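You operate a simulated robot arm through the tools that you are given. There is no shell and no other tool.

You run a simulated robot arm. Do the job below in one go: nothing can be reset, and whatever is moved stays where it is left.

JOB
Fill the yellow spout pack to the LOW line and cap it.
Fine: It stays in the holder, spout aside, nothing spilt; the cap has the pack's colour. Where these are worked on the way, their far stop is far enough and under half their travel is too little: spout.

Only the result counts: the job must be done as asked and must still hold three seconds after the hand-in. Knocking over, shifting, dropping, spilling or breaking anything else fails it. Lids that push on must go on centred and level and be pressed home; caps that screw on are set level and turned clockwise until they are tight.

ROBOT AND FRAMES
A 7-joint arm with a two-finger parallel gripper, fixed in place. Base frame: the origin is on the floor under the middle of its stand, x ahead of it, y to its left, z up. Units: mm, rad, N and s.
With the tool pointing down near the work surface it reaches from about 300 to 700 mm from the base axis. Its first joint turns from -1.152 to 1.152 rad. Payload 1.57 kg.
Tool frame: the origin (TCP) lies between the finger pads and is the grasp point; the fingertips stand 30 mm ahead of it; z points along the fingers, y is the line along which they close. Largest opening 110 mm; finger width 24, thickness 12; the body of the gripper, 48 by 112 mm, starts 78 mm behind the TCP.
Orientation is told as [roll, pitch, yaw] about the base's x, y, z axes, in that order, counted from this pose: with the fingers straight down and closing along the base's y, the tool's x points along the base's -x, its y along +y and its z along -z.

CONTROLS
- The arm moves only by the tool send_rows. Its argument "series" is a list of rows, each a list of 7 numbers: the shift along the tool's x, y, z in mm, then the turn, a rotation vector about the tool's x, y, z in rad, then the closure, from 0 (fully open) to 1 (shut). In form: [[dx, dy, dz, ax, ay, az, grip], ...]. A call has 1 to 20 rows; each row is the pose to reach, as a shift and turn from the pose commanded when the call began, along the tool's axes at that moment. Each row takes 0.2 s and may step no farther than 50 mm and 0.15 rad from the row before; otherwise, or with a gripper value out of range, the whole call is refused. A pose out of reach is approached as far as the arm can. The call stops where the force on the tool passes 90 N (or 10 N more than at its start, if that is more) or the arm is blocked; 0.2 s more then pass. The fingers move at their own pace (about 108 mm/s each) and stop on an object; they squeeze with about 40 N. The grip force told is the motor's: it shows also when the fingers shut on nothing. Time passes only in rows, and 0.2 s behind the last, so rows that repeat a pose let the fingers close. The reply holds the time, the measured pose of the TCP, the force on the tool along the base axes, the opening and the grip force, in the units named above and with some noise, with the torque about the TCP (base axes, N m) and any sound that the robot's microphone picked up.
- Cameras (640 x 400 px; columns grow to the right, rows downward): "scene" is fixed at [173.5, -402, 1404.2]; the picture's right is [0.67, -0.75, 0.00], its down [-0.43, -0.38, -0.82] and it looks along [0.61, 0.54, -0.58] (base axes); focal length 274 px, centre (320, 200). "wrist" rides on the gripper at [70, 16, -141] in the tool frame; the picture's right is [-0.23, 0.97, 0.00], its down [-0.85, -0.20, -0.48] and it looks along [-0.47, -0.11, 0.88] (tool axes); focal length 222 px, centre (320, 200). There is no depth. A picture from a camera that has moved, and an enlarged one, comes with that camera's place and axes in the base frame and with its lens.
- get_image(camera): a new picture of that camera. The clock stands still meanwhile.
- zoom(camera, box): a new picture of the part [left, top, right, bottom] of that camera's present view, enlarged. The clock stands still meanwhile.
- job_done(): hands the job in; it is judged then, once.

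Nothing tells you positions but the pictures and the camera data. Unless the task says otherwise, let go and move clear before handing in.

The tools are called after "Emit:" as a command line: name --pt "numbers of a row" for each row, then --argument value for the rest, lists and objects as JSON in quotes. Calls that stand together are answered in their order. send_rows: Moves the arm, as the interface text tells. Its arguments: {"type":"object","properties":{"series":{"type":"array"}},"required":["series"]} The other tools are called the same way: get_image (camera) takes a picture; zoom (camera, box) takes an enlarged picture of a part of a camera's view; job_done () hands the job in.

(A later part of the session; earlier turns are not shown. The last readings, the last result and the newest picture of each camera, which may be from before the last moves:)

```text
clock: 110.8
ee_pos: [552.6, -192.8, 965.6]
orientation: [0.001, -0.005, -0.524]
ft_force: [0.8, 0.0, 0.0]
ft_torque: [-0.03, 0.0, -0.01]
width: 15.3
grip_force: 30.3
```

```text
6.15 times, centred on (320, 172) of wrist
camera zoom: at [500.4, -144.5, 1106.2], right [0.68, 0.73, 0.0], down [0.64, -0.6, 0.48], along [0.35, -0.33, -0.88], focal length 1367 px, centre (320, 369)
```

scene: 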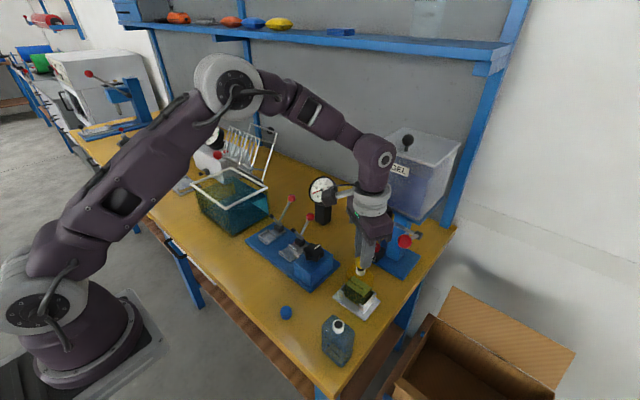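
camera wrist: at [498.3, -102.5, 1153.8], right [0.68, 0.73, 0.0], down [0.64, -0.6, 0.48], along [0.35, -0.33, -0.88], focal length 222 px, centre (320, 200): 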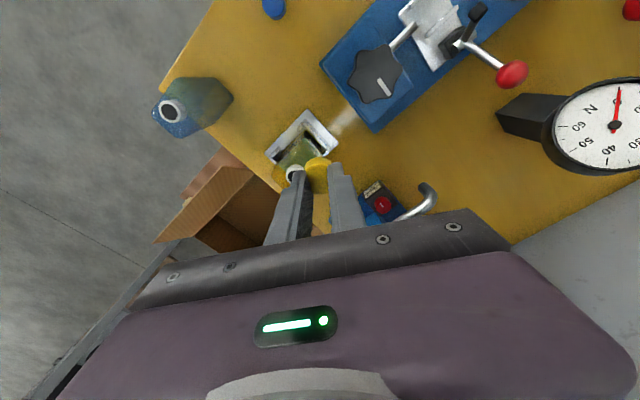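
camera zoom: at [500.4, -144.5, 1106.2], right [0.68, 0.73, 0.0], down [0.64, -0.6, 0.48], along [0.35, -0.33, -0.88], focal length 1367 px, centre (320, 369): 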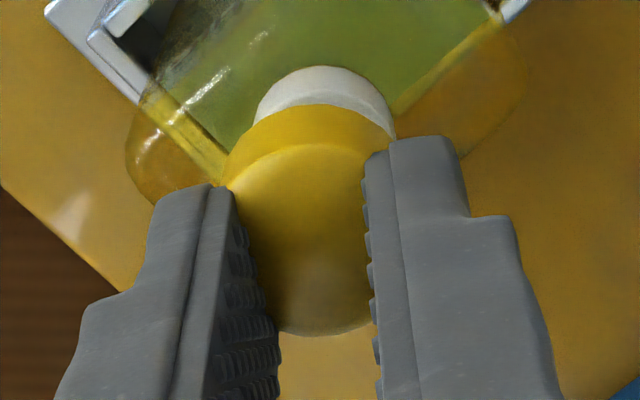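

Good alignment; I'd shift 0.5 mm back in tool y. Then lower slowly until the first contact.

Emit:
send_rows --pt "0 0.5 2 0 0 0 1.0" --pt "0 0.5 5 0 0 0 1.0" --pt "0 0.5 8 0 0 0 1.0" --pt "0 0.5 8 0 0 0 1.0"

Emit:
zoom --camera "scene" --box '[345, 245, 385, 285]'

```text
clock: 111.8
ee_pos: [552.2, -192.8, 957.0]
orientation: [0.001, -0.005, -0.525]
ft_force: [0.8, 0.4, 0.7]
ft_torque: [-0.02, -0.01, -0.01]
width: 15.0
grip_force: 31.3
```

```text
10.00 times, centred on (365, 265) of scene
camera zoom: at [173.5, -402.0, 1404.2], right [0.67, -0.75, 0.0], down [-0.43, -0.38, -0.82], along [0.61, 0.54, -0.58], focal length 2740 px, centre (-130, -450)
```

zoom: 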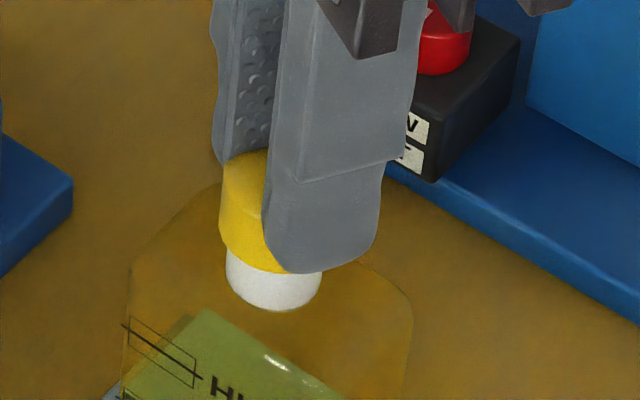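

Emit:
send_rows --pt "0 0 1 0 0 0 1.0" --pt "0 0 2 0 0 0 1.0" --pt "0 0 3 0 0 0 1.0" --pt "0 0 3 0 0 0 1.0"

```text
clock: 112.8
ee_pos: [552.3, -191.7, 952.7]
orientation: [0.001, -0.005, -0.526]
ft_force: [0.0, -0.1, -0.1]
ft_torque: [0.04, 0.01, -0.02]
width: 15.1
grip_force: 30.9
```

Emit:
send_rows --pt "0 0 0.7 0 0 0 1.0" --pt "0 0 1.4 0 0 0 1.0" --pt "0 0 2 0 0 0 1.0" --pt "0 0 2 0 0 0 1.0"

Emit:
zoom --camera "scene" --box '[345, 245, 385, 285]'

Emit:
zoom --camera "wrist" --box '[280, 140, 360, 205]'

```text
clock: 113.8
ee_pos: [552.3, -192.6, 951.3]
orientation: [0.002, -0.004, -0.524]
ft_force: [-0.3, -0.5, -0.1]
ft_torque: [0.0, 0.04, -0.03]
width: 15.0
grip_force: 31.4
```

```text
10.00 times, centred on (365, 265) of scene
camera zoom: at [173.5, -402.0, 1404.2], right [0.67, -0.75, 0.0], down [-0.43, -0.38, -0.82], along [0.61, 0.54, -0.58], focal length 2740 px, centre (-130, -450)
```

zoom: 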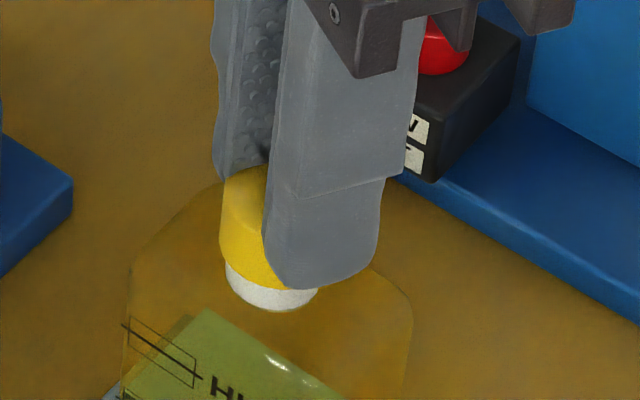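

```text
6.15 times, centred on (320, 172) of wrist
camera zoom: at [499.9, -144.6, 1092.8], right [0.68, 0.73, 0.0], down [0.64, -0.6, 0.48], along [0.35, -0.33, -0.88], focal length 1367 px, centre (320, 369)
```

zoom: 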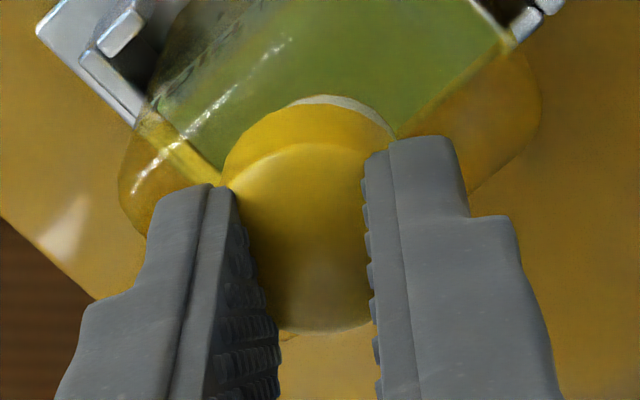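

The cap is already sliding over the neck without force. A slight centring shift (+0.5 mm tool y) and continue lowering gently.

Emit:
send_rows --pt "0 0.5 0.7 0 0 0 1.0" --pt "0 0.5 1.4 0 0 0 1.0" --pt "0 0.5 2 0 0 0 1.0" --pt "0 0.5 2 0 0 0 1.0"

```text
clock: 114.8
ee_pos: [551.7, -190.8, 949.4]
orientation: [0.001, -0.008, -0.526]
ft_force: [5.1, 2.1, 32.5]
ft_torque: [0.03, -0.15, 0.0]
width: 15.2
grip_force: 30.8
heard: snap
```

A "snap" was heard with 32 N down-force — the cap seems to have engaged. Let me look.

Emit:
zoom --camera "scene" --box '[345, 245, 385, 285]'

Emit:
zoom --camera "wrist" --box '[280, 140, 360, 205]'

Emit:
zoom --camera "scene" --box '[320, 220, 420, 320]'

```text
10.00 times, centred on (365, 265) of scene
camera zoom: at [173.0, -401.8, 1404.3], right [0.67, -0.75, 0.0], down [-0.43, -0.38, -0.82], along [0.61, 0.54, -0.57], focal length 2740 px, centre (-130, -450)
```

zoom: 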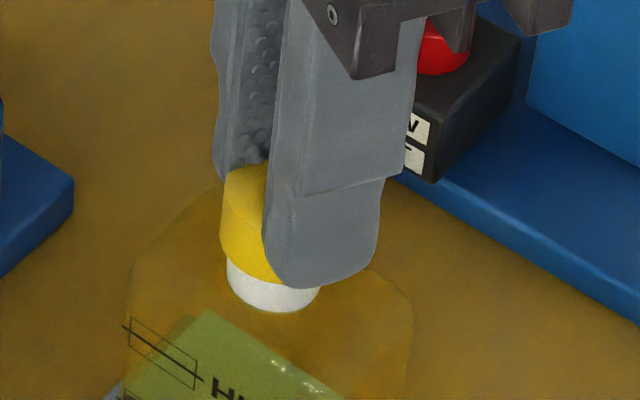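

```text
6.15 times, centred on (320, 172) of wrist
camera zoom: at [499.9, -143.7, 1091.6], right [0.68, 0.73, 0.0], down [0.64, -0.6, 0.49], along [0.36, -0.33, -0.87], focal length 1367 px, centre (320, 369)
```

zoom: 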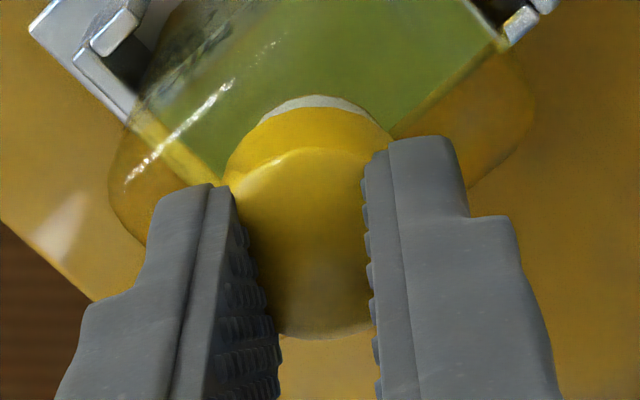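

```text
4.00 times, centred on (370, 270) of scene
camera zoom: at [173.0, -401.8, 1404.3], right [0.67, -0.75, 0.0], down [-0.43, -0.38, -0.82], along [0.61, 0.54, -0.57], focal length 1096 px, centre (120, -80)
```

zoom: 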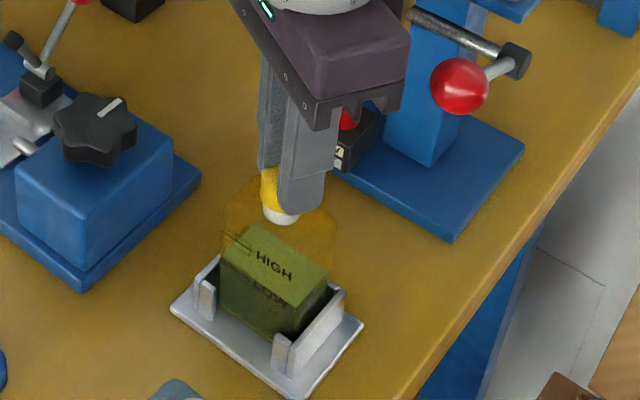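

The cap now sits centred on the neck. I'll press a little more to see whether it's truly home (force should rise steeply with no movement).

Emit:
send_rows --pt "0 0 0.5 0 0 0 1.0" --pt "0 0 1.0 0 0 0 1.0" --pt "0 0 1.0 0 0 0 1.0"

Emit:
zoom --camera "scene" --box '[345, 245, 385, 285]'

```text
clock: 115.6
ee_pos: [552.8, -192.0, 948.1]
orientation: [0.002, -0.007, -0.527]
ft_force: [5.7, -0.5, 31.2]
ft_torque: [0.0, -0.23, 0.06]
width: 15.1
grip_force: 30.9
```

```text
10.00 times, centred on (365, 265) of scene
camera zoom: at [173.1, -401.8, 1404.3], right [0.67, -0.75, 0.0], down [-0.43, -0.38, -0.82], along [0.61, 0.54, -0.58], focal length 2740 px, centre (-130, -450)
```

zoom: 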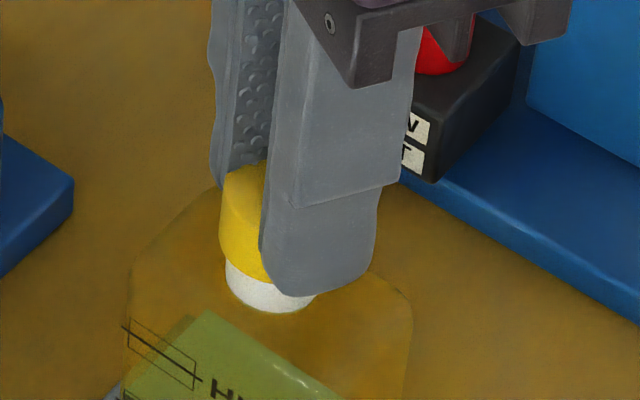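

The cap holds against the push (fingers begin to slip), consistent with having snapped on. I'll relieve, open the fingers, and raise to inspect.

Emit:
send_rows --pt "0 0 -1.5 0 0 0 1.0" --pt "0 0 -1.5 0 0 0 0.85" --pt "0 0 -1.5 0 0 0 0.7" --pt "0 0 -1.5 0 0 0 0.6" --pt "0 0 -1.5 0 0 0 0.55" --pt "0 0 -15 0 0 0 0.55" --pt "0 0 -45 0 0 0 0.55" --pt "0 0 -45 0 0 0 0.55"

Emit:
zoom --camera "scene" --box '[345, 245, 385, 285]'

Emit:
zoom --camera "wrist" --box '[260, 120, 380, 220]'

```text
clock: 117.4
ee_pos: [552.5, -191.4, 992.3]
orientation: [0.002, -0.005, -0.525]
ft_force: [0.3, 0.0, -0.2]
ft_torque: [-0.02, 0.01, -0.03]
width: 49.6
grip_force: 0.0
heard: snap
```

```text
10.00 times, centred on (365, 265) of scene
camera zoom: at [173.5, -402.0, 1404.2], right [0.67, -0.75, 0.0], down [-0.43, -0.38, -0.82], along [0.61, 0.54, -0.58], focal length 2740 px, centre (-130, -450)
```

zoom: 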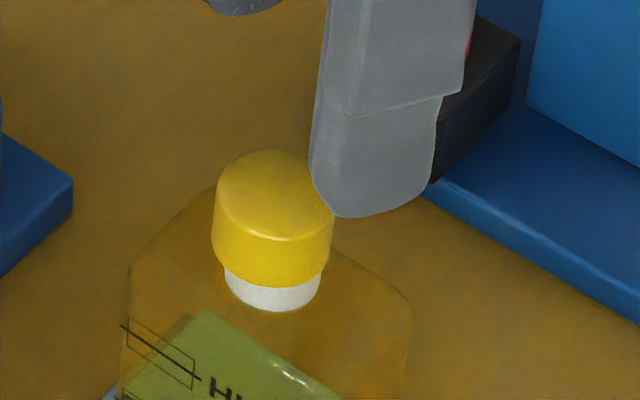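

```text
4.00 times, centred on (320, 170) of wrist
camera zoom: at [499.3, -143.8, 1134.6], right [0.68, 0.73, 0.0], down [0.64, -0.6, 0.48], along [0.35, -0.33, -0.88], focal length 888 px, centre (320, 320)
```

zoom: 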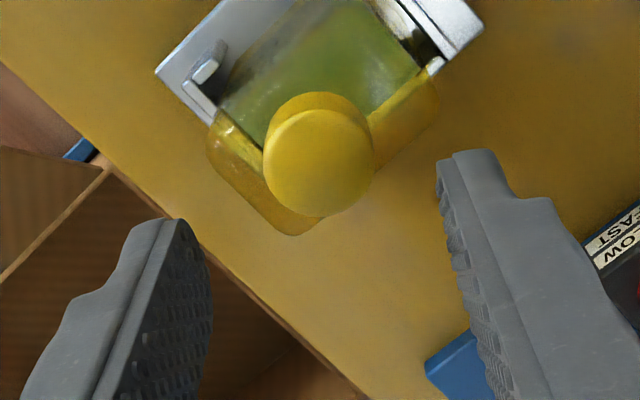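

A second "snap" came as I lifted with the grip still closed, so it may have popped off its catch; the cap is sitting level and centred. I'll press it home from above with closed fingertips, so lifting can't pull it.

Emit:
send_rows --pt "1.0 -0.6 0 0 0 0 0.7" --pt "1.0 -0.6 0 0 0 0 0.85" --pt "1.0 -0.6 0 0 0 0 1.0" --pt "1.0 -0.6 0 0 0 0 1.0" --pt "1.0 -0.6 8 0 0 0 1.0" --pt "1.0 -0.6 16 0 0 0 1.0" --pt "1.0 -0.6 22 0 0 0 1.0" --pt "1.0 -0.6 22 0 0 0 1.0"

Emit:
zoom --camera "scene" --box '[345, 245, 385, 285]'

Emit:
zoom --camera "wrist" --box '[260, 120, 380, 220]'

```text
clock: 119.2
ee_pos: [549.3, -192.0, 969.9]
orientation: [0.0, -0.006, -0.524]
ft_force: [0.5, 0.5, 0.2]
ft_torque: [0.03, -0.02, -0.02]
width: 0.0
grip_force: 21.1
```

```text
10.00 times, centred on (365, 265) of scene
camera zoom: at [173.5, -402.0, 1404.2], right [0.67, -0.75, 0.0], down [-0.43, -0.38, -0.82], along [0.61, 0.54, -0.58], focal length 2740 px, centre (-130, -450)
```

zoom: 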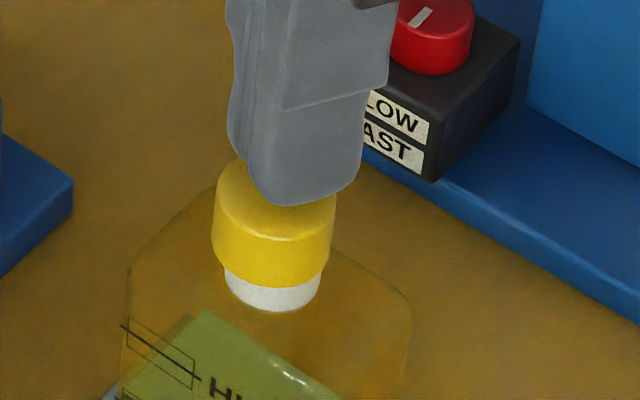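

```text
4.00 times, centred on (320, 170) of wrist
camera zoom: at [497.9, -144.0, 1111.8], right [0.68, 0.73, 0.0], down [0.64, -0.6, 0.48], along [0.35, -0.33, -0.88], focal length 888 px, centre (320, 320)
```

zoom: 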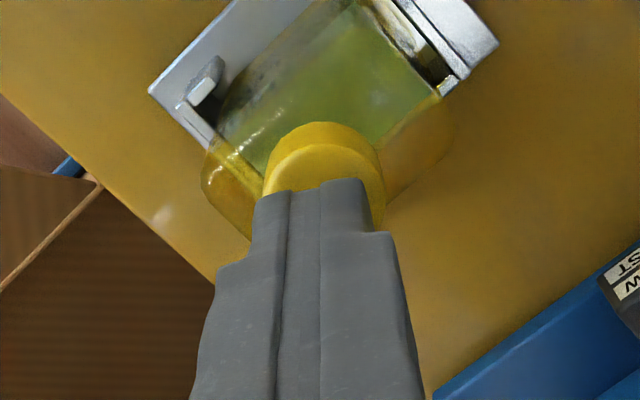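

Correct by +2 mm tool x, +0.5 mm tool y to centre on the cap, then press down gently.

Emit:
send_rows --pt "2.0 0.5 2 0 0 0 1.0" --pt "2.0 0.5 4 0 0 0 1.0" --pt "2.0 0.5 5.5 0 0 0 1.0" --pt "2.0 0.5 5.5 0 0 0 1.0"

Emit:
zoom --camera "scene" --box '[345, 245, 385, 285]'

Emit:
zoom --camera "wrist" --box '[260, 120, 380, 220]'

```text
clock: 120.2
ee_pos: [548.9, -190.2, 964.9]
orientation: [0.002, -0.005, -0.525]
ft_force: [0.4, -0.6, 0.3]
ft_torque: [0.04, 0.0, -0.03]
width: 0.1
grip_force: 20.9
```

```text
10.00 times, centred on (365, 265) of scene
camera zoom: at [173.5, -402.0, 1404.2], right [0.67, -0.75, 0.0], down [-0.43, -0.38, -0.82], along [0.61, 0.54, -0.58], focal length 2740 px, centre (-130, -450)
```

zoom: 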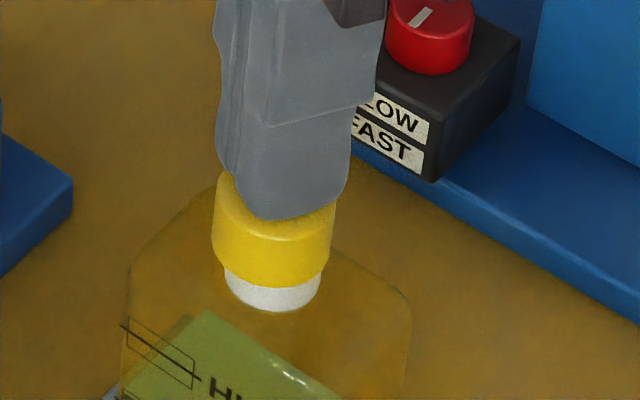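

```text
4.00 times, centred on (320, 170) of wrist
camera zoom: at [496.9, -142.0, 1106.4], right [0.68, 0.73, 0.0], down [0.64, -0.6, 0.48], along [0.35, -0.33, -0.88], focal length 888 px, centre (320, 320)
```

zoom: 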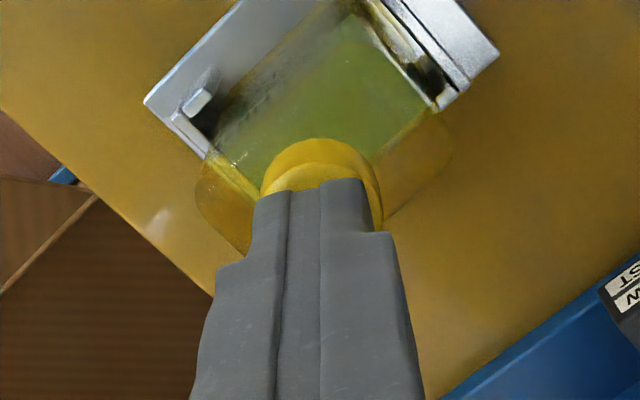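

Centred well enough. Press down in 1 mm steps.

Emit:
send_rows --pt "0 0 1 0 0 0 1.0" --pt "0 0 2 0 0 0 1.0" --pt "0 0 3 0 0 0 1.0" --pt "0 0 3 0 0 0 1.0"

```text
clock: 121.2
ee_pos: [550.0, -191.3, 962.4]
orientation: [0.002, -0.007, -0.528]
ft_force: [0.4, 0.7, 16.6]
ft_torque: [0.03, 0.01, -0.02]
width: 0.2
grip_force: 21.4
```

Contact is central (no torque). Press further.

Emit:
send_rows --pt "0 0 0.7 0 0 0 1.0" --pt "0 0 1.4 0 0 0 1.0" --pt "0 0 2 0 0 0 1.0" --pt "0 0 2 0 0 0 1.0"

```text
clock: 122.2
ee_pos: [549.3, -191.6, 962.4]
orientation: [0.003, -0.01, -0.525]
ft_force: [0.0, -1.8, 46.5]
ft_torque: [-0.02, 0.0, 0.01]
width: 0.0
grip_force: 20.7
```

Emit:
send_rows --pt "0 0 0.7 0 0 0 1.0" --pt "0 0 1.4 0 0 0 1.0" --pt "0 0 1.8 0 0 0 1.0" --pt "0 0 1.8 0 0 0 1.0"

Emit:
zoom --camera "scene" --box '[345, 245, 385, 285]'

```text
clock: 123.2
ee_pos: [550.3, -190.1, 961.3]
orientation: [0.003, -0.013, -0.525]
ft_force: [-2.0, 1.1, 62.5]
ft_torque: [0.05, 0.01, -0.04]
width: 0.0
grip_force: 21.4
```

```text
10.00 times, centred on (365, 265) of scene
camera zoom: at [172.4, -401.6, 1404.5], right [0.67, -0.75, 0.0], down [-0.43, -0.38, -0.82], along [0.61, 0.54, -0.57], focal length 2740 px, centre (-130, -450)
```

zoom: 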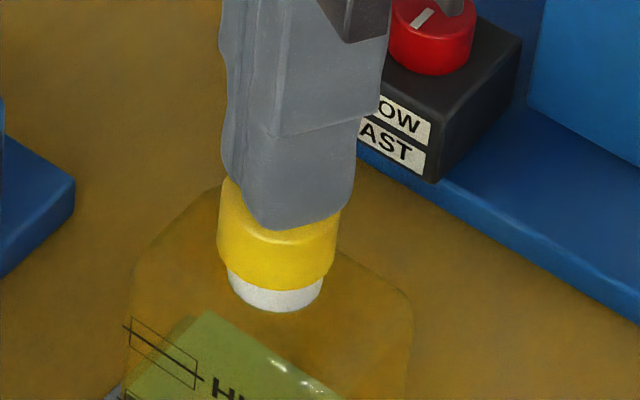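

No movement at 62 N: pressing doesn't take it further, and about 6 mm of neck still shows, so it may need turning. I'll lift off and look at the cap.

Emit:
send_rows --pt "0 0 -3 0 0 0 1.0" --pt "0 0 -6 0 0 0 1.0" --pt "0 0 -20 0 0 0 1.0" --pt "0 0 -35 0 0 0 0.6" --pt "0 0 -35 0 0 0 0.5" --pt "0 0 -35 0 0 0 0.5"

Emit:
zoom --camera "scene" --box '[350, 255, 375, 280]'

Emit:
zoom --camera "wrist" --box '[270, 120, 370, 200]'

```text
clock: 124.6
ee_pos: [549.2, -190.4, 993.5]
orientation: [0.002, -0.006, -0.526]
ft_force: [-0.7, -0.5, 0.3]
ft_torque: [-0.01, -0.01, -0.05]
width: 54.8
grip_force: 0.1
```

```text
16.00 times, centred on (362, 268) of scene
camera zoom: at [173.5, -402.0, 1404.2], right [0.67, -0.75, 0.0], down [-0.43, -0.38, -0.82], along [0.61, 0.54, -0.58], focal length 4384 px, centre (-360, -880)
```

zoom: 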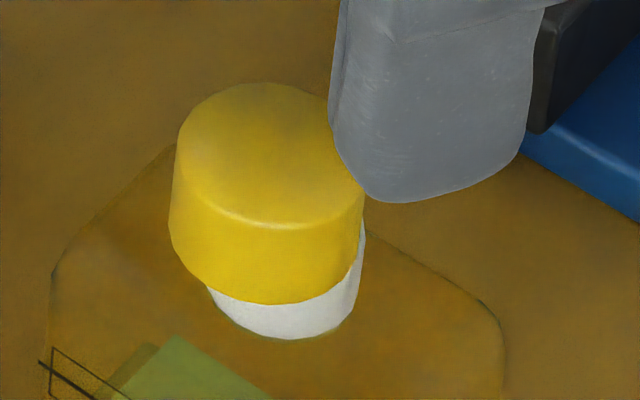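

```text
5.00 times, centred on (320, 160) of wrist
camera zoom: at [496.6, -142.1, 1136.1], right [0.68, 0.73, 0.0], down [0.64, -0.6, 0.48], along [0.35, -0.33, -0.88], focal length 1111 px, centre (320, 400)
```

zoom: 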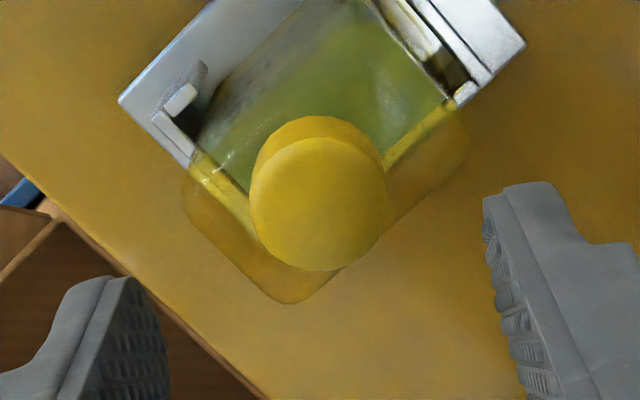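

Careful look: the cap is level but simply resting on top of the neck rim, displaced ~4.5 mm (cap top z≈932). So it isn't on yet. I'll re-grip it centred, then align precisely with the neck.

Emit:
send_rows --pt "2.3 -0.3 0 0 0 0 0.5" --pt "2.3 -0.3 15 0 0 0 0.5" --pt "2.3 -0.3 30 0 0 0 0.5" --pt "2.3 -0.3 42 0 0 0 0.5" --pt "2.3 -0.3 42 0 0 0 0.5"

Emit:
zoom --camera "scene" --box '[345, 245, 385, 285]'

Emit:
zoom --camera "wrist" --box '[260, 130, 380, 220]'

```text
clock: 125.8
ee_pos: [546.8, -190.6, 952.0]
orientation: [0.002, -0.006, -0.526]
ft_force: [-0.5, 0.1, 0.3]
ft_torque: [-0.01, -0.02, 0.01]
width: 55.0
grip_force: 0.0
```

```text
10.00 times, centred on (365, 265) of scene
camera zoom: at [173.5, -402.0, 1404.2], right [0.67, -0.75, 0.0], down [-0.43, -0.38, -0.82], along [0.61, 0.54, -0.58], focal length 2740 px, centre (-130, -450)
```

zoom: 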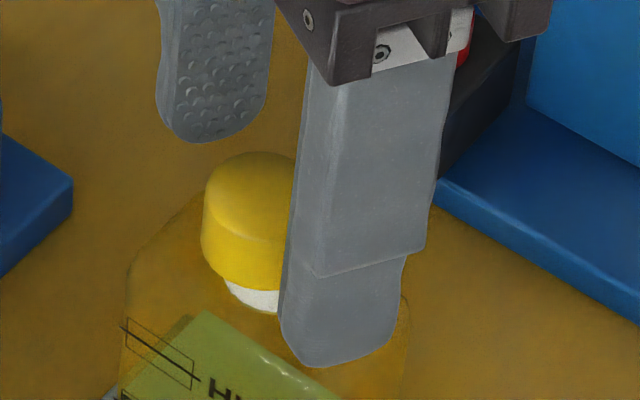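

```text
4.44 times, centred on (320, 175) of wrist
camera zoom: at [494.2, -142.5, 1093.9], right [0.68, 0.73, 0.0], down [0.64, -0.6, 0.48], along [0.35, -0.33, -0.88], focal length 987 px, centre (320, 311)
```

zoom: 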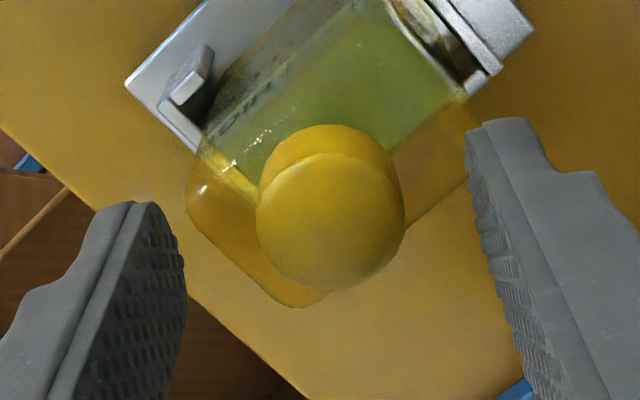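

Before closing, I'll centre the fingers better on the cap (+2.5 mm tool x, +1 mm tool y).

Emit:
send_rows --pt "2.5 1.0 0 0 0 0 0.5" --pt "2.5 1.0 0 0 0 0 0.5" --pt "2.5 1.0 0 0 0 0 0.65" --pt "2.5 1.0 0 0 0 0 0.72" --pt "2.5 1.0 0 0 0 0 0.72"

Emit:
zoom --camera "scene" --box '[345, 245, 385, 285]'

Emit:
zoom --camera "wrist" --box '[260, 130, 380, 220]'

```text
clock: 127.0
ee_pos: [544.8, -188.6, 952.8]
orientation: [0.002, -0.004, -0.524]
ft_force: [-0.8, -0.3, 0.1]
ft_torque: [0.02, -0.01, 0.0]
width: 30.8
grip_force: 0.0
```

```text
10.00 times, centred on (365, 265) of scene
camera zoom: at [173.5, -402.0, 1404.2], right [0.67, -0.75, 0.0], down [-0.43, -0.38, -0.82], along [0.61, 0.54, -0.58], focal length 2740 px, centre (-130, -450)
```

zoom: 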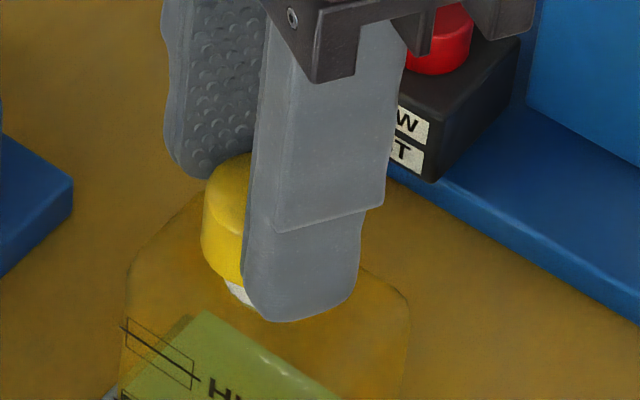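

```text
4.44 times, centred on (320, 175) of wrist
camera zoom: at [492.5, -140.1, 1094.0], right [0.68, 0.73, 0.0], down [0.64, -0.6, 0.48], along [0.35, -0.33, -0.88], focal length 987 px, centre (320, 311)
```

zoom: 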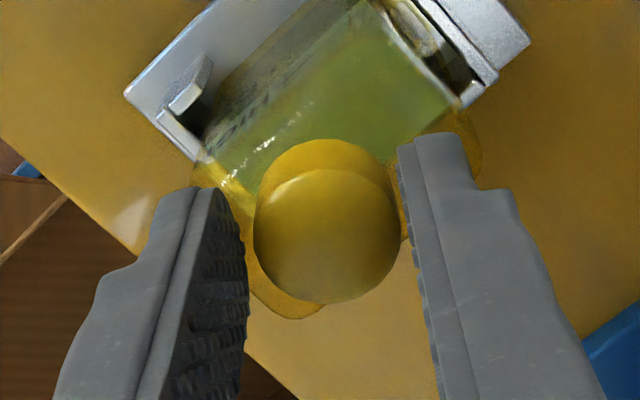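

Emit:
send_rows --pt "0 0 0 0 0 0 0.76" --pt "0 0 0 0 0 0 0.8" --pt "0 0 0 0 0 0 0.8"

Emit:
zoom --camera "wrist" --box '[260, 130, 380, 220]'

Emit:
zoom --camera "scene" --box '[345, 245, 385, 285]'

```text
clock: 127.8
ee_pos: [544.6, -186.7, 953.4]
orientation: [0.001, -0.005, -0.524]
ft_force: [-0.1, 0.1, -0.2]
ft_torque: [-0.02, 0.01, -0.02]
width: 23.8
grip_force: 30.4
```

```text
4.44 times, centred on (320, 175) of wrist
camera zoom: at [492.5, -140.0, 1094.0], right [0.68, 0.73, 0.0], down [0.64, -0.6, 0.48], along [0.35, -0.33, -0.88], focal length 987 px, centre (320, 311)
```

zoom: 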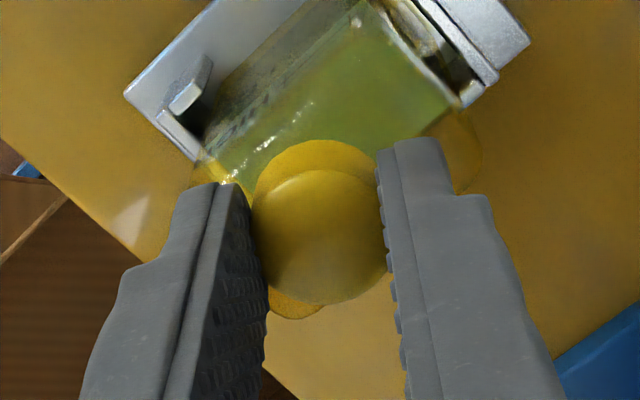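

```text
10.00 times, centred on (365, 265) of scene
camera zoom: at [173.5, -402.0, 1404.2], right [0.67, -0.75, 0.0], down [-0.43, -0.38, -0.82], along [0.61, 0.54, -0.58], focal length 2740 px, centre (-130, -450)
```

zoom: 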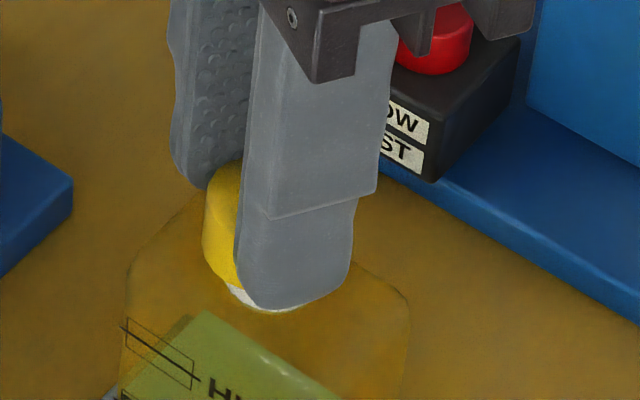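

With a lighter closure the cap meets the fingers at ~24–25 mm; the earlier full squeeze had deformed it to 15 mm, which explains why it couldn't slip over the neck. I'll hold it gently, lift 2 mm, and shift it onto the neck axis.

Emit:
send_rows --pt "0 0 0 0 0 0 0.785" --pt "0 0 -1 0 0 0 0.785" --pt "0 0 -2.5 0 0 0 0.785" --pt "-1.5 0.1 -2.5 0 0 0 0.785" --pt "-3 0.2 -2.5 0 0 0 0.785" --pt "-5 0.35 -2.5 0 0 0 0.785" --pt "-5 0.35 -2.5 0 0 0 0.785"

Emit:
zoom --camera "scene" --box '[345, 245, 385, 285]'

Emit:
zoom --camera "wrist" --box '[260, 130, 380, 220]'

```text
clock: 129.4
ee_pos: [549.8, -191.5, 953.7]
orientation: [0.0, -0.004, -0.525]
ft_force: [-0.3, 0.7, -0.1]
ft_torque: [-0.02, 0.04, -0.01]
width: 24.5
grip_force: 11.5
```

```text
10.00 times, centred on (365, 265) of scene
camera zoom: at [173.5, -402.0, 1404.2], right [0.67, -0.75, 0.0], down [-0.43, -0.38, -0.82], along [0.61, 0.54, -0.58], focal length 2740 px, centre (-130, -450)
```

zoom: 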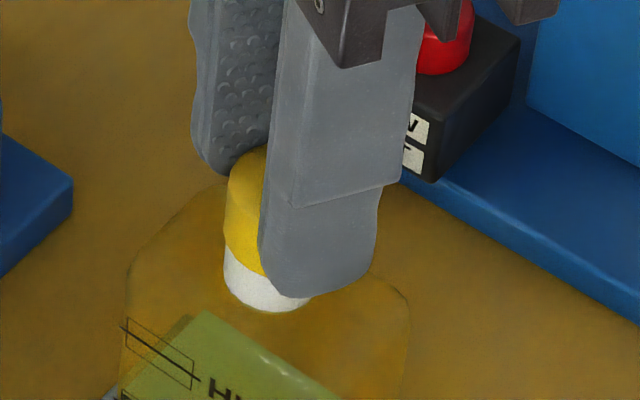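

```text
4.44 times, centred on (320, 175) of wrist
camera zoom: at [497.5, -142.4, 1095.8], right [0.68, 0.73, 0.0], down [0.64, -0.6, 0.48], along [0.35, -0.33, -0.88], focal length 987 px, centre (320, 311)
```

zoom: 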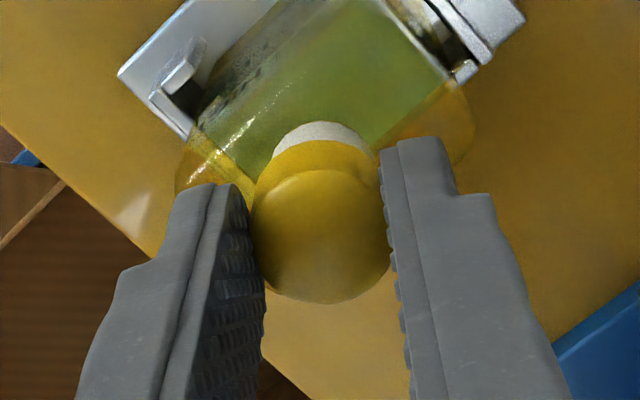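

Held lightly (11 N). The cap needs to go ~2 mm back along tool x (+0.5 mm tool y) to match the neck axis. Adjust and check.

Emit:
send_rows --pt "1.0 0.3 0 0 0 0 0.785" --pt "2.0 0.5 0 0 0 0 0.785" --pt "2.0 0.5 0 0 0 0 0.785"

Emit:
zoom --camera "scene" --box '[345, 245, 385, 285]'

Emit:
zoom --camera "wrist" --box '[280, 140, 360, 205]'

```text
clock: 130.2
ee_pos: [548.9, -188.6, 954.4]
orientation: [0.001, -0.005, -0.525]
ft_force: [0.1, 0.5, -0.5]
ft_torque: [-0.02, 0.0, -0.01]
width: 24.9
grip_force: 11.7
```

```text
10.00 times, centred on (365, 265) of scene
camera zoom: at [173.5, -402.0, 1404.2], right [0.67, -0.75, 0.0], down [-0.43, -0.38, -0.82], along [0.61, 0.54, -0.58], focal length 2740 px, centre (-130, -450)
```

zoom: 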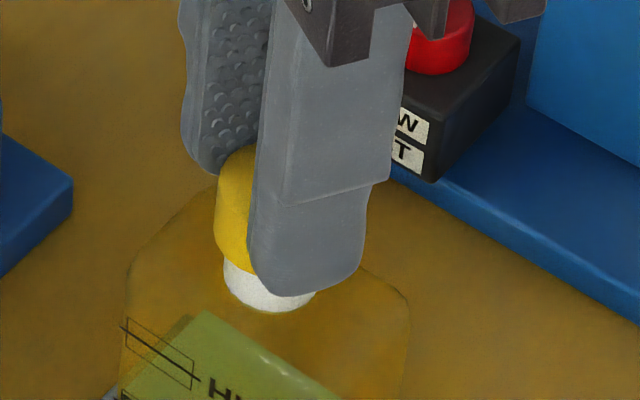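

```text
6.15 times, centred on (320, 172) of wrist
camera zoom: at [496.4, -140.4, 1095.7], right [0.68, 0.73, 0.0], down [0.64, -0.6, 0.48], along [0.35, -0.33, -0.88], focal length 1367 px, centre (320, 369)
```

zoom: 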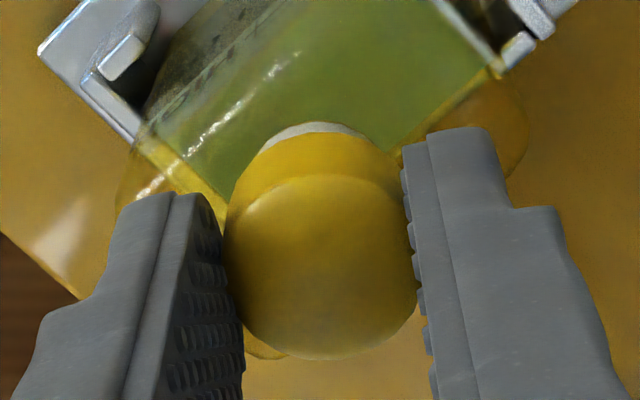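

Emit:
send_rows --pt "-0.8 -0.6 0 0 0 0 0.785" --pt "-0.8 -0.6 0 0 0 0 0.785"

Emit:
zoom --camera "scene" --box '[350, 255, 375, 280]'

Emit:
zoom --camera "wrist" --box '[280, 140, 360, 205]'

```text
clock: 130.8
ee_pos: [548.7, -189.6, 954.6]
orientation: [0.001, -0.006, -0.525]
ft_force: [0.6, -0.5, 0.2]
ft_torque: [-0.01, 0.0, -0.02]
width: 24.5
grip_force: 11.5
```

```text
16.00 times, centred on (362, 268) of scene
camera zoom: at [173.5, -402.0, 1404.2], right [0.67, -0.75, 0.0], down [-0.43, -0.38, -0.82], along [0.61, 0.54, -0.58], focal length 4384 px, centre (-360, -880)
```

zoom: 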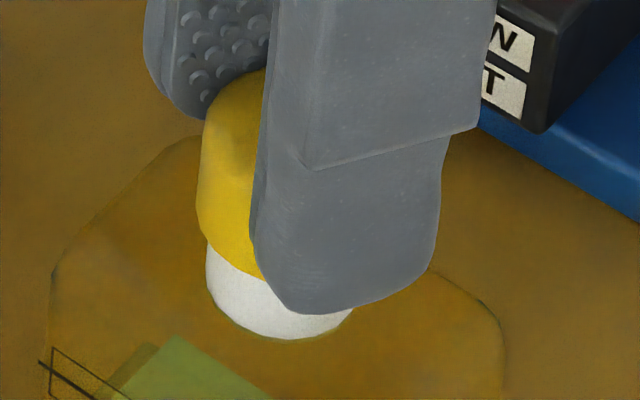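

```text
6.15 times, centred on (320, 172) of wrist
camera zoom: at [496.9, -141.2, 1095.9], right [0.68, 0.73, 0.0], down [0.64, -0.6, 0.48], along [0.35, -0.33, -0.88], focal length 1367 px, centre (320, 369)
```

zoom: 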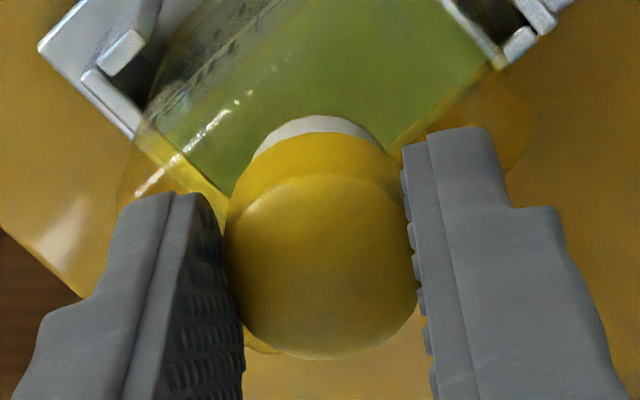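

Aligned from both views now. Lower gently.

Emit:
send_rows --pt "0 0 0.7 0 0 0 0.785" --pt "0 0 1.4 0 0 0 0.785" --pt "0 0 2.1 0 0 0 0.785" --pt "0 0 2.8 0 0 0 0.785" --pt "0 0 2.8 0 0 0 0.785"

Emit:
zoom --camera "scene" --box '[350, 255, 375, 280]'

```text
clock: 132.0
ee_pos: [549.2, -189.8, 951.5]
orientation: [0.002, -0.006, -0.525]
ft_force: [0.1, -0.3, 0.9]
ft_torque: [-0.01, 0.01, -0.03]
width: 24.6
grip_force: 11.9
```

```text
16.00 times, centred on (362, 268) of scene
camera zoom: at [173.5, -402.0, 1404.2], right [0.67, -0.75, 0.0], down [-0.43, -0.38, -0.82], along [0.61, 0.54, -0.58], focal length 4384 px, centre (-360, -880)
```

zoom: 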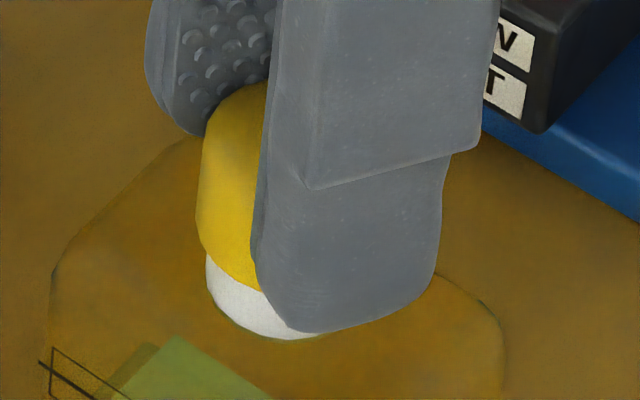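

Emit:
send_rows --pt "0 0 0.6 0 0 0 0.785" --pt "0 0 1.2 0 0 0 0.785" --pt "0 0 1.8 0 0 0 0.785" --pt "0 0 1.8 0 0 0 0.785"

Emit:
zoom --camera "scene" --box '[350, 255, 375, 280]'

Emit:
zoom --camera "wrist" --box '[280, 140, 360, 205]'

```text
clock: 133.0
ee_pos: [548.2, -189.6, 949.8]
orientation: [0.003, -0.005, -0.524]
ft_force: [0.6, -0.9, 0.8]
ft_torque: [0.0, -0.01, 0.02]
width: 25.0
grip_force: 11.3
```

```text
16.00 times, centred on (362, 268) of scene
camera zoom: at [173.5, -402.0, 1404.2], right [0.67, -0.75, 0.0], down [-0.43, -0.38, -0.82], along [0.61, 0.54, -0.58], focal length 4384 px, centre (-360, -880)
```

zoom: 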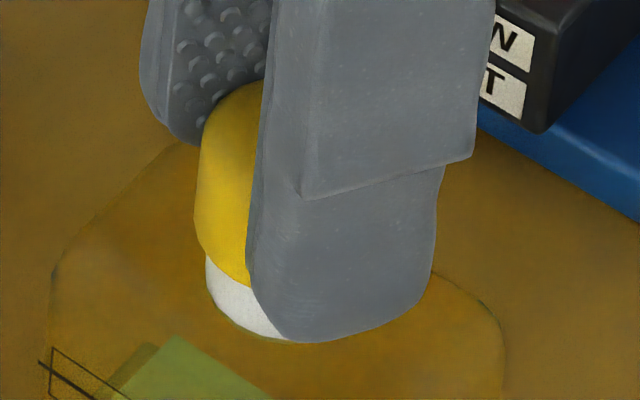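

```text
6.15 times, centred on (320, 172) of wrist
camera zoom: at [496.3, -141.4, 1090.9], right [0.68, 0.73, 0.0], down [0.64, -0.6, 0.48], along [0.35, -0.33, -0.88], focal length 1367 px, centre (320, 369)
```

zoom: 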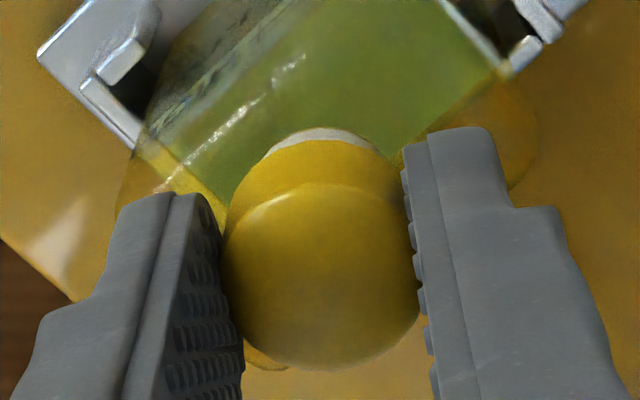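

The cap now rests centred on the rim and slides in the light grip. The earlier "snap" came when it was pressed (~32 N) while centred, and the second when I pulled up with the grip closed — so it's a push-on cap. I'll open the fingers gently without lifting, then check centring.

Emit:
send_rows --pt "0 0 0 0 0 0 0.77" --pt "0 0 0 0 0 0 0.75" --pt "0 0 0 0 0 0 0.72" --pt "0 0 0 0 0 0 0.65" --pt "0 0 0 0 0 0 0.5" --pt "0 0 -10 0 0 0 0.5" --pt "0 0 -45 0 0 0 0.5" --pt "0 0 -45 0 0 0 0.5"

Emit:
zoom --camera "scene" --box '[350, 255, 375, 280]'

Emit:
zoom --camera "wrist" --box '[270, 120, 370, 200]'

```text
clock: 134.8
ee_pos: [549.4, -187.8, 994.4]
orientation: [0.001, -0.006, -0.526]
ft_force: [-1.2, 0.1, 0.4]
ft_torque: [0.0, -0.02, 0.02]
width: 55.1
grip_force: 0.0
```

```text
16.00 times, centred on (362, 268) of scene
camera zoom: at [173.5, -402.0, 1404.2], right [0.67, -0.75, 0.0], down [-0.43, -0.38, -0.82], along [0.61, 0.54, -0.58], focal length 4384 px, centre (-360, -880)
```

zoom: 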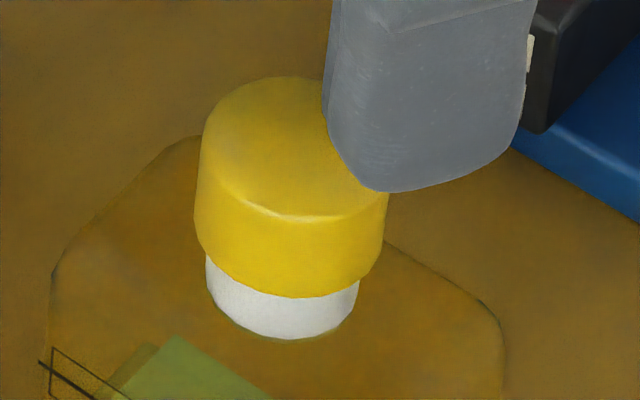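

```text
5.00 times, centred on (320, 160) of wrist
camera zoom: at [496.8, -140.8, 1136.9], right [0.68, 0.73, 0.0], down [0.64, -0.6, 0.48], along [0.35, -0.33, -0.88], focal length 1111 px, centre (320, 400)
```

zoom: 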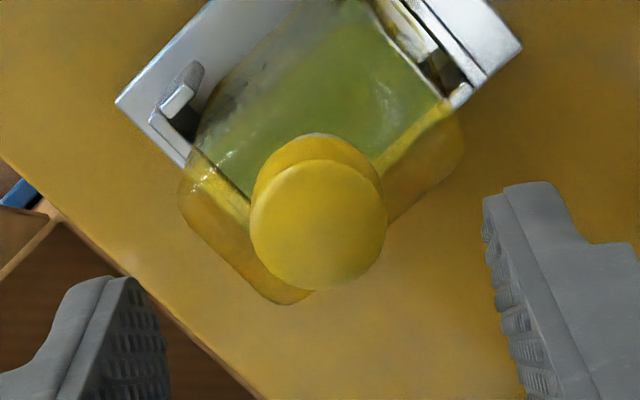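

The cap stayed well centred (≈0.8 mm). Now I'll close the fingers above it and press straight down from the top, listening for the snap.

Emit:
send_rows --pt "-0.5 -1.0 0 0 0 0 0.7" --pt "-0.5 -1.0 0 0 0 0 0.85" --pt "-0.5 -1.0 0 0 0 0 1.0" --pt "-0.5 -1.0 0 0 0 0 1.0" --pt "-0.5 -1.0 12 0 0 0 1.0" --pt "-0.5 -1.0 24 0 0 0 1.0" --pt "-0.5 -1.0 24 0 0 0 1.0"

Emit:
zoom --camera "scene" --box '[350, 250, 380, 280]'

Emit:
zoom --camera "wrist" --box '[270, 130, 370, 210]'

```text
clock: 136.4
ee_pos: [549.0, -188.1, 970.7]
orientation: [0.0, -0.005, -0.525]
ft_force: [0.4, -0.4, -1.1]
ft_torque: [0.01, 0.03, -0.02]
width: 0.1
grip_force: 21.6
```

```text
13.33 times, centred on (365, 265) of scene
camera zoom: at [173.5, -402.0, 1404.2], right [0.67, -0.75, 0.0], down [-0.43, -0.38, -0.82], along [0.61, 0.54, -0.58], focal length 3653 px, centre (-280, -667)
```

zoom: 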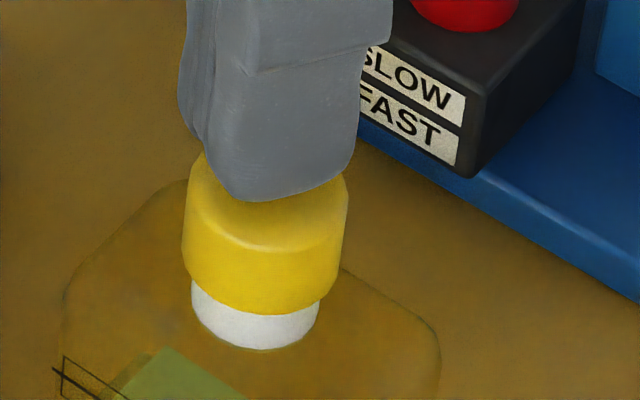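

```text
5.00 times, centred on (320, 170) of wrist
camera zoom: at [496.8, -141.1, 1112.0], right [0.68, 0.73, 0.0], down [0.64, -0.6, 0.48], along [0.35, -0.33, -0.88], focal length 1111 px, centre (320, 350)
```

zoom: 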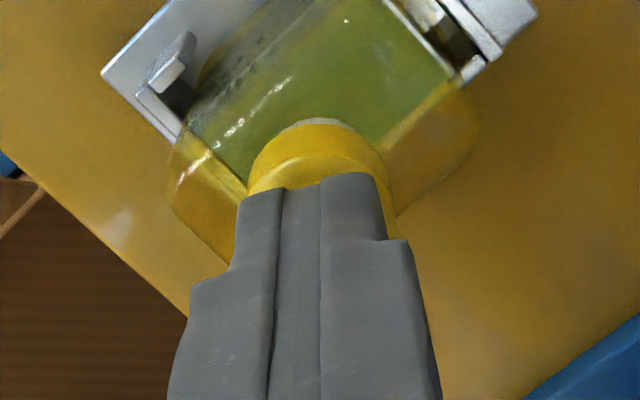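

Centred over the cap. Press straight down in small steps.

Emit:
send_rows --pt "0 0 3 0 0 0 1.0" --pt "0 0 5.5 0 0 0 1.0" --pt "0 0 6.5 0 0 0 1.0" --pt "0 0 7.5 0 0 0 1.0" --pt "0 0 8.3 0 0 0 1.0" --pt "0 0 8.3 0 0 0 1.0"

```text
clock: 137.8
ee_pos: [548.5, -193.1, 962.6]
orientation: [0.002, -0.008, -0.526]
ft_force: [0.4, 0.7, 9.9]
ft_torque: [0.01, -0.03, -0.03]
width: 0.0
grip_force: 21.1
```

Emit:
send_rows --pt "0 0 0.7 0 0 0 1.0" --pt "0 0 1.4 0 0 0 1.0" --pt "0 0 1.4 0 0 0 1.0"

```text
clock: 138.6
ee_pos: [548.9, -190.5, 962.5]
orientation: [0.003, -0.01, -0.526]
ft_force: [0.1, 1.4, 37.5]
ft_torque: [0.0, -0.08, 0.01]
width: 0.0
grip_force: 21.1
```

Emit:
send_rows --pt "0 0 0.5 0 0 0 1.0" --pt "0 0 1.0 0 0 0 1.0" --pt "0 0 1.5 0 0 0 1.0" --pt "0 0 1.5 0 0 0 1.0"

Emit:
zoom --camera "scene" --box '[350, 250, 380, 280]'

```text
clock: 139.6
ee_pos: [549.6, -190.4, 962.5]
orientation: [0.004, -0.01, -0.525]
ft_force: [-0.8, -0.1, 54.4]
ft_torque: [-0.04, -0.07, -0.02]
width: 0.0
grip_force: 21.5
```

```text
13.33 times, centred on (365, 265) of scene
camera zoom: at [172.5, -401.6, 1404.4], right [0.67, -0.75, 0.0], down [-0.43, -0.38, -0.82], along [0.61, 0.54, -0.57], focal length 3653 px, centre (-280, -667)
```

zoom: 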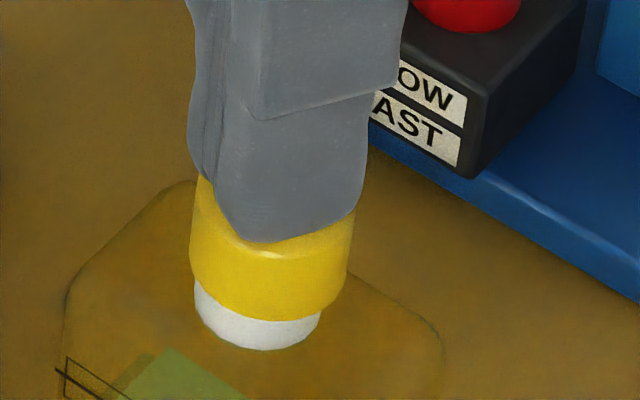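

No snap at 54 N, so it still sits on the rim slightly off-centre. I need a precise offset; I'll back away and take the low side view, where cap and neck show in profile.

Emit:
send_rows --pt "0 0 -3 0 0 0 1.0" --pt "0 0 -10 0 0 0 1.0" --pt "0 0 -40 0 0 0 1.0" --pt "0 0 -70 0 0 0 1.0" --pt "10 12 -93 0 0 -0.1 0.9" --pt "20 25 -93 0 0 -0.22 0.8" --pt "30 37 -93 0 0 -0.36 0.7" --pt "37.2 46.7 -93 0 0 -0.48 0.7" --pt "37.2 46.7 -93 0 0 -0.524 0.7" --pt "37.2 46.7 -93 0 0 -0.524 0.7"

Emit:
zoom --camera "scene" --box '[350, 255, 375, 280]'

```text
clock: 141.8
ee_pos: [539.9, -132.7, 1052.4]
orientation: [0.0, -0.004, 0.001]
ft_force: [-0.8, -0.1, -0.3]
ft_torque: [0.02, -0.01, 0.01]
width: 33.0
grip_force: 0.1
```

```text
16.00 times, centred on (362, 268) of scene
camera zoom: at [173.5, -402.0, 1404.2], right [0.67, -0.75, 0.0], down [-0.43, -0.38, -0.82], along [0.61, 0.54, -0.58], focal length 4384 px, centre (-360, -880)
```

zoom: 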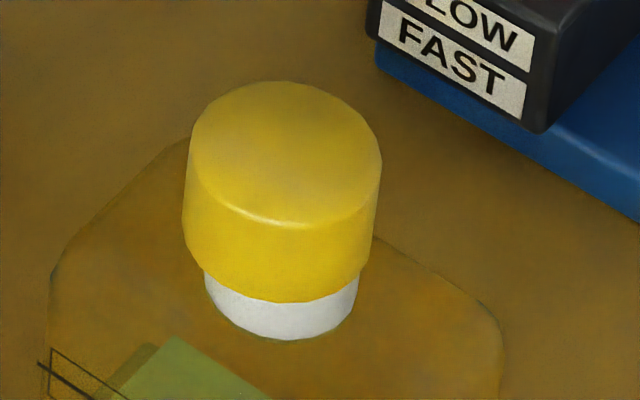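

In the scene view the cap bottom is ~1.6 mm left of the neck axis. Now the low side view for the other direction.

Emit:
send_rows --pt "0 0 0 0 -0.13 0 0.7" --pt "0 0 0 0 -0.26 0 0.7" --pt "0 0 0 0 -0.39 0 0.7" --pt "-2 0 0 0 -0.52 0 0.7" --pt "-3 0 0 0 -0.65 0 0.7" --pt "-4 0 0 0 -0.78 0 0.7" --pt "-5 0 0 0 -0.91 0 0.7" --pt "-5 0 0 0 -1.04 0 0.7" --pt "-5 0 0 0 -1.17 0 0.7" --pt "-5 0 30 0 -1.2 0 0.7" --pt "-5 0 65 0 -1.2 0 0.7" --pt "-5 0 98 0 -1.2 0 0.7" --pt "-5 0 98 0 -1.2 0 0.7"

Emit:
get_image --camera "wrist"

Emit:
zoom --camera "wrist" --box '[170, 110, 270, 190]'

```text
clock: 144.6
ee_pos: [542.7, -131.5, 954.5]
orientation: [-0.002, -1.207, 0.001]
ft_force: [0.6, -0.3, 0.6]
ft_torque: [0.01, -0.02, 0.02]
width: 33.0
grip_force: 0.0
```

```text
taken
camera wrist: at [387.3, -115.9, 940.2], right [0.08, 0.97, 0.21], down [-0.14, -0.2, 0.97], along [0.99, -0.11, 0.12], focal length 222 px, centre (320, 200)
```

wrist: 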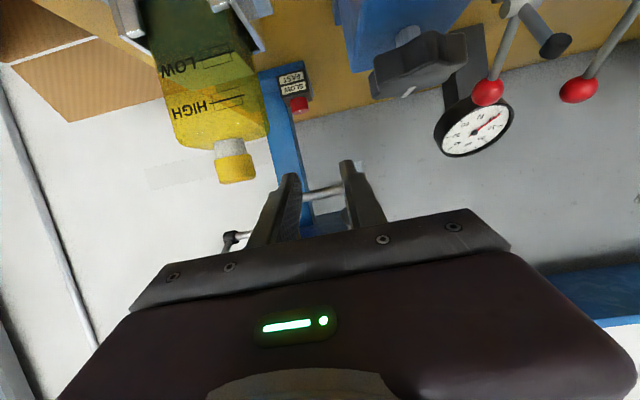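

```text
5.00 times, centred on (220, 150) of wrist
camera zoom: at [387.3, -115.9, 940.2], right [0.08, 0.97, 0.21], down [-0.14, -0.2, 0.97], along [0.99, -0.11, 0.12], focal length 1111 px, centre (820, 450)
```

zoom: 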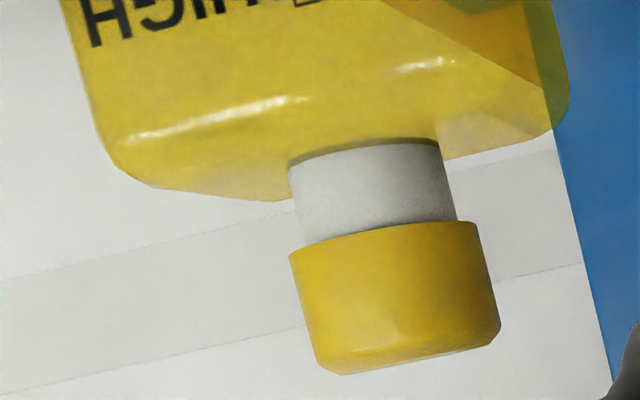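

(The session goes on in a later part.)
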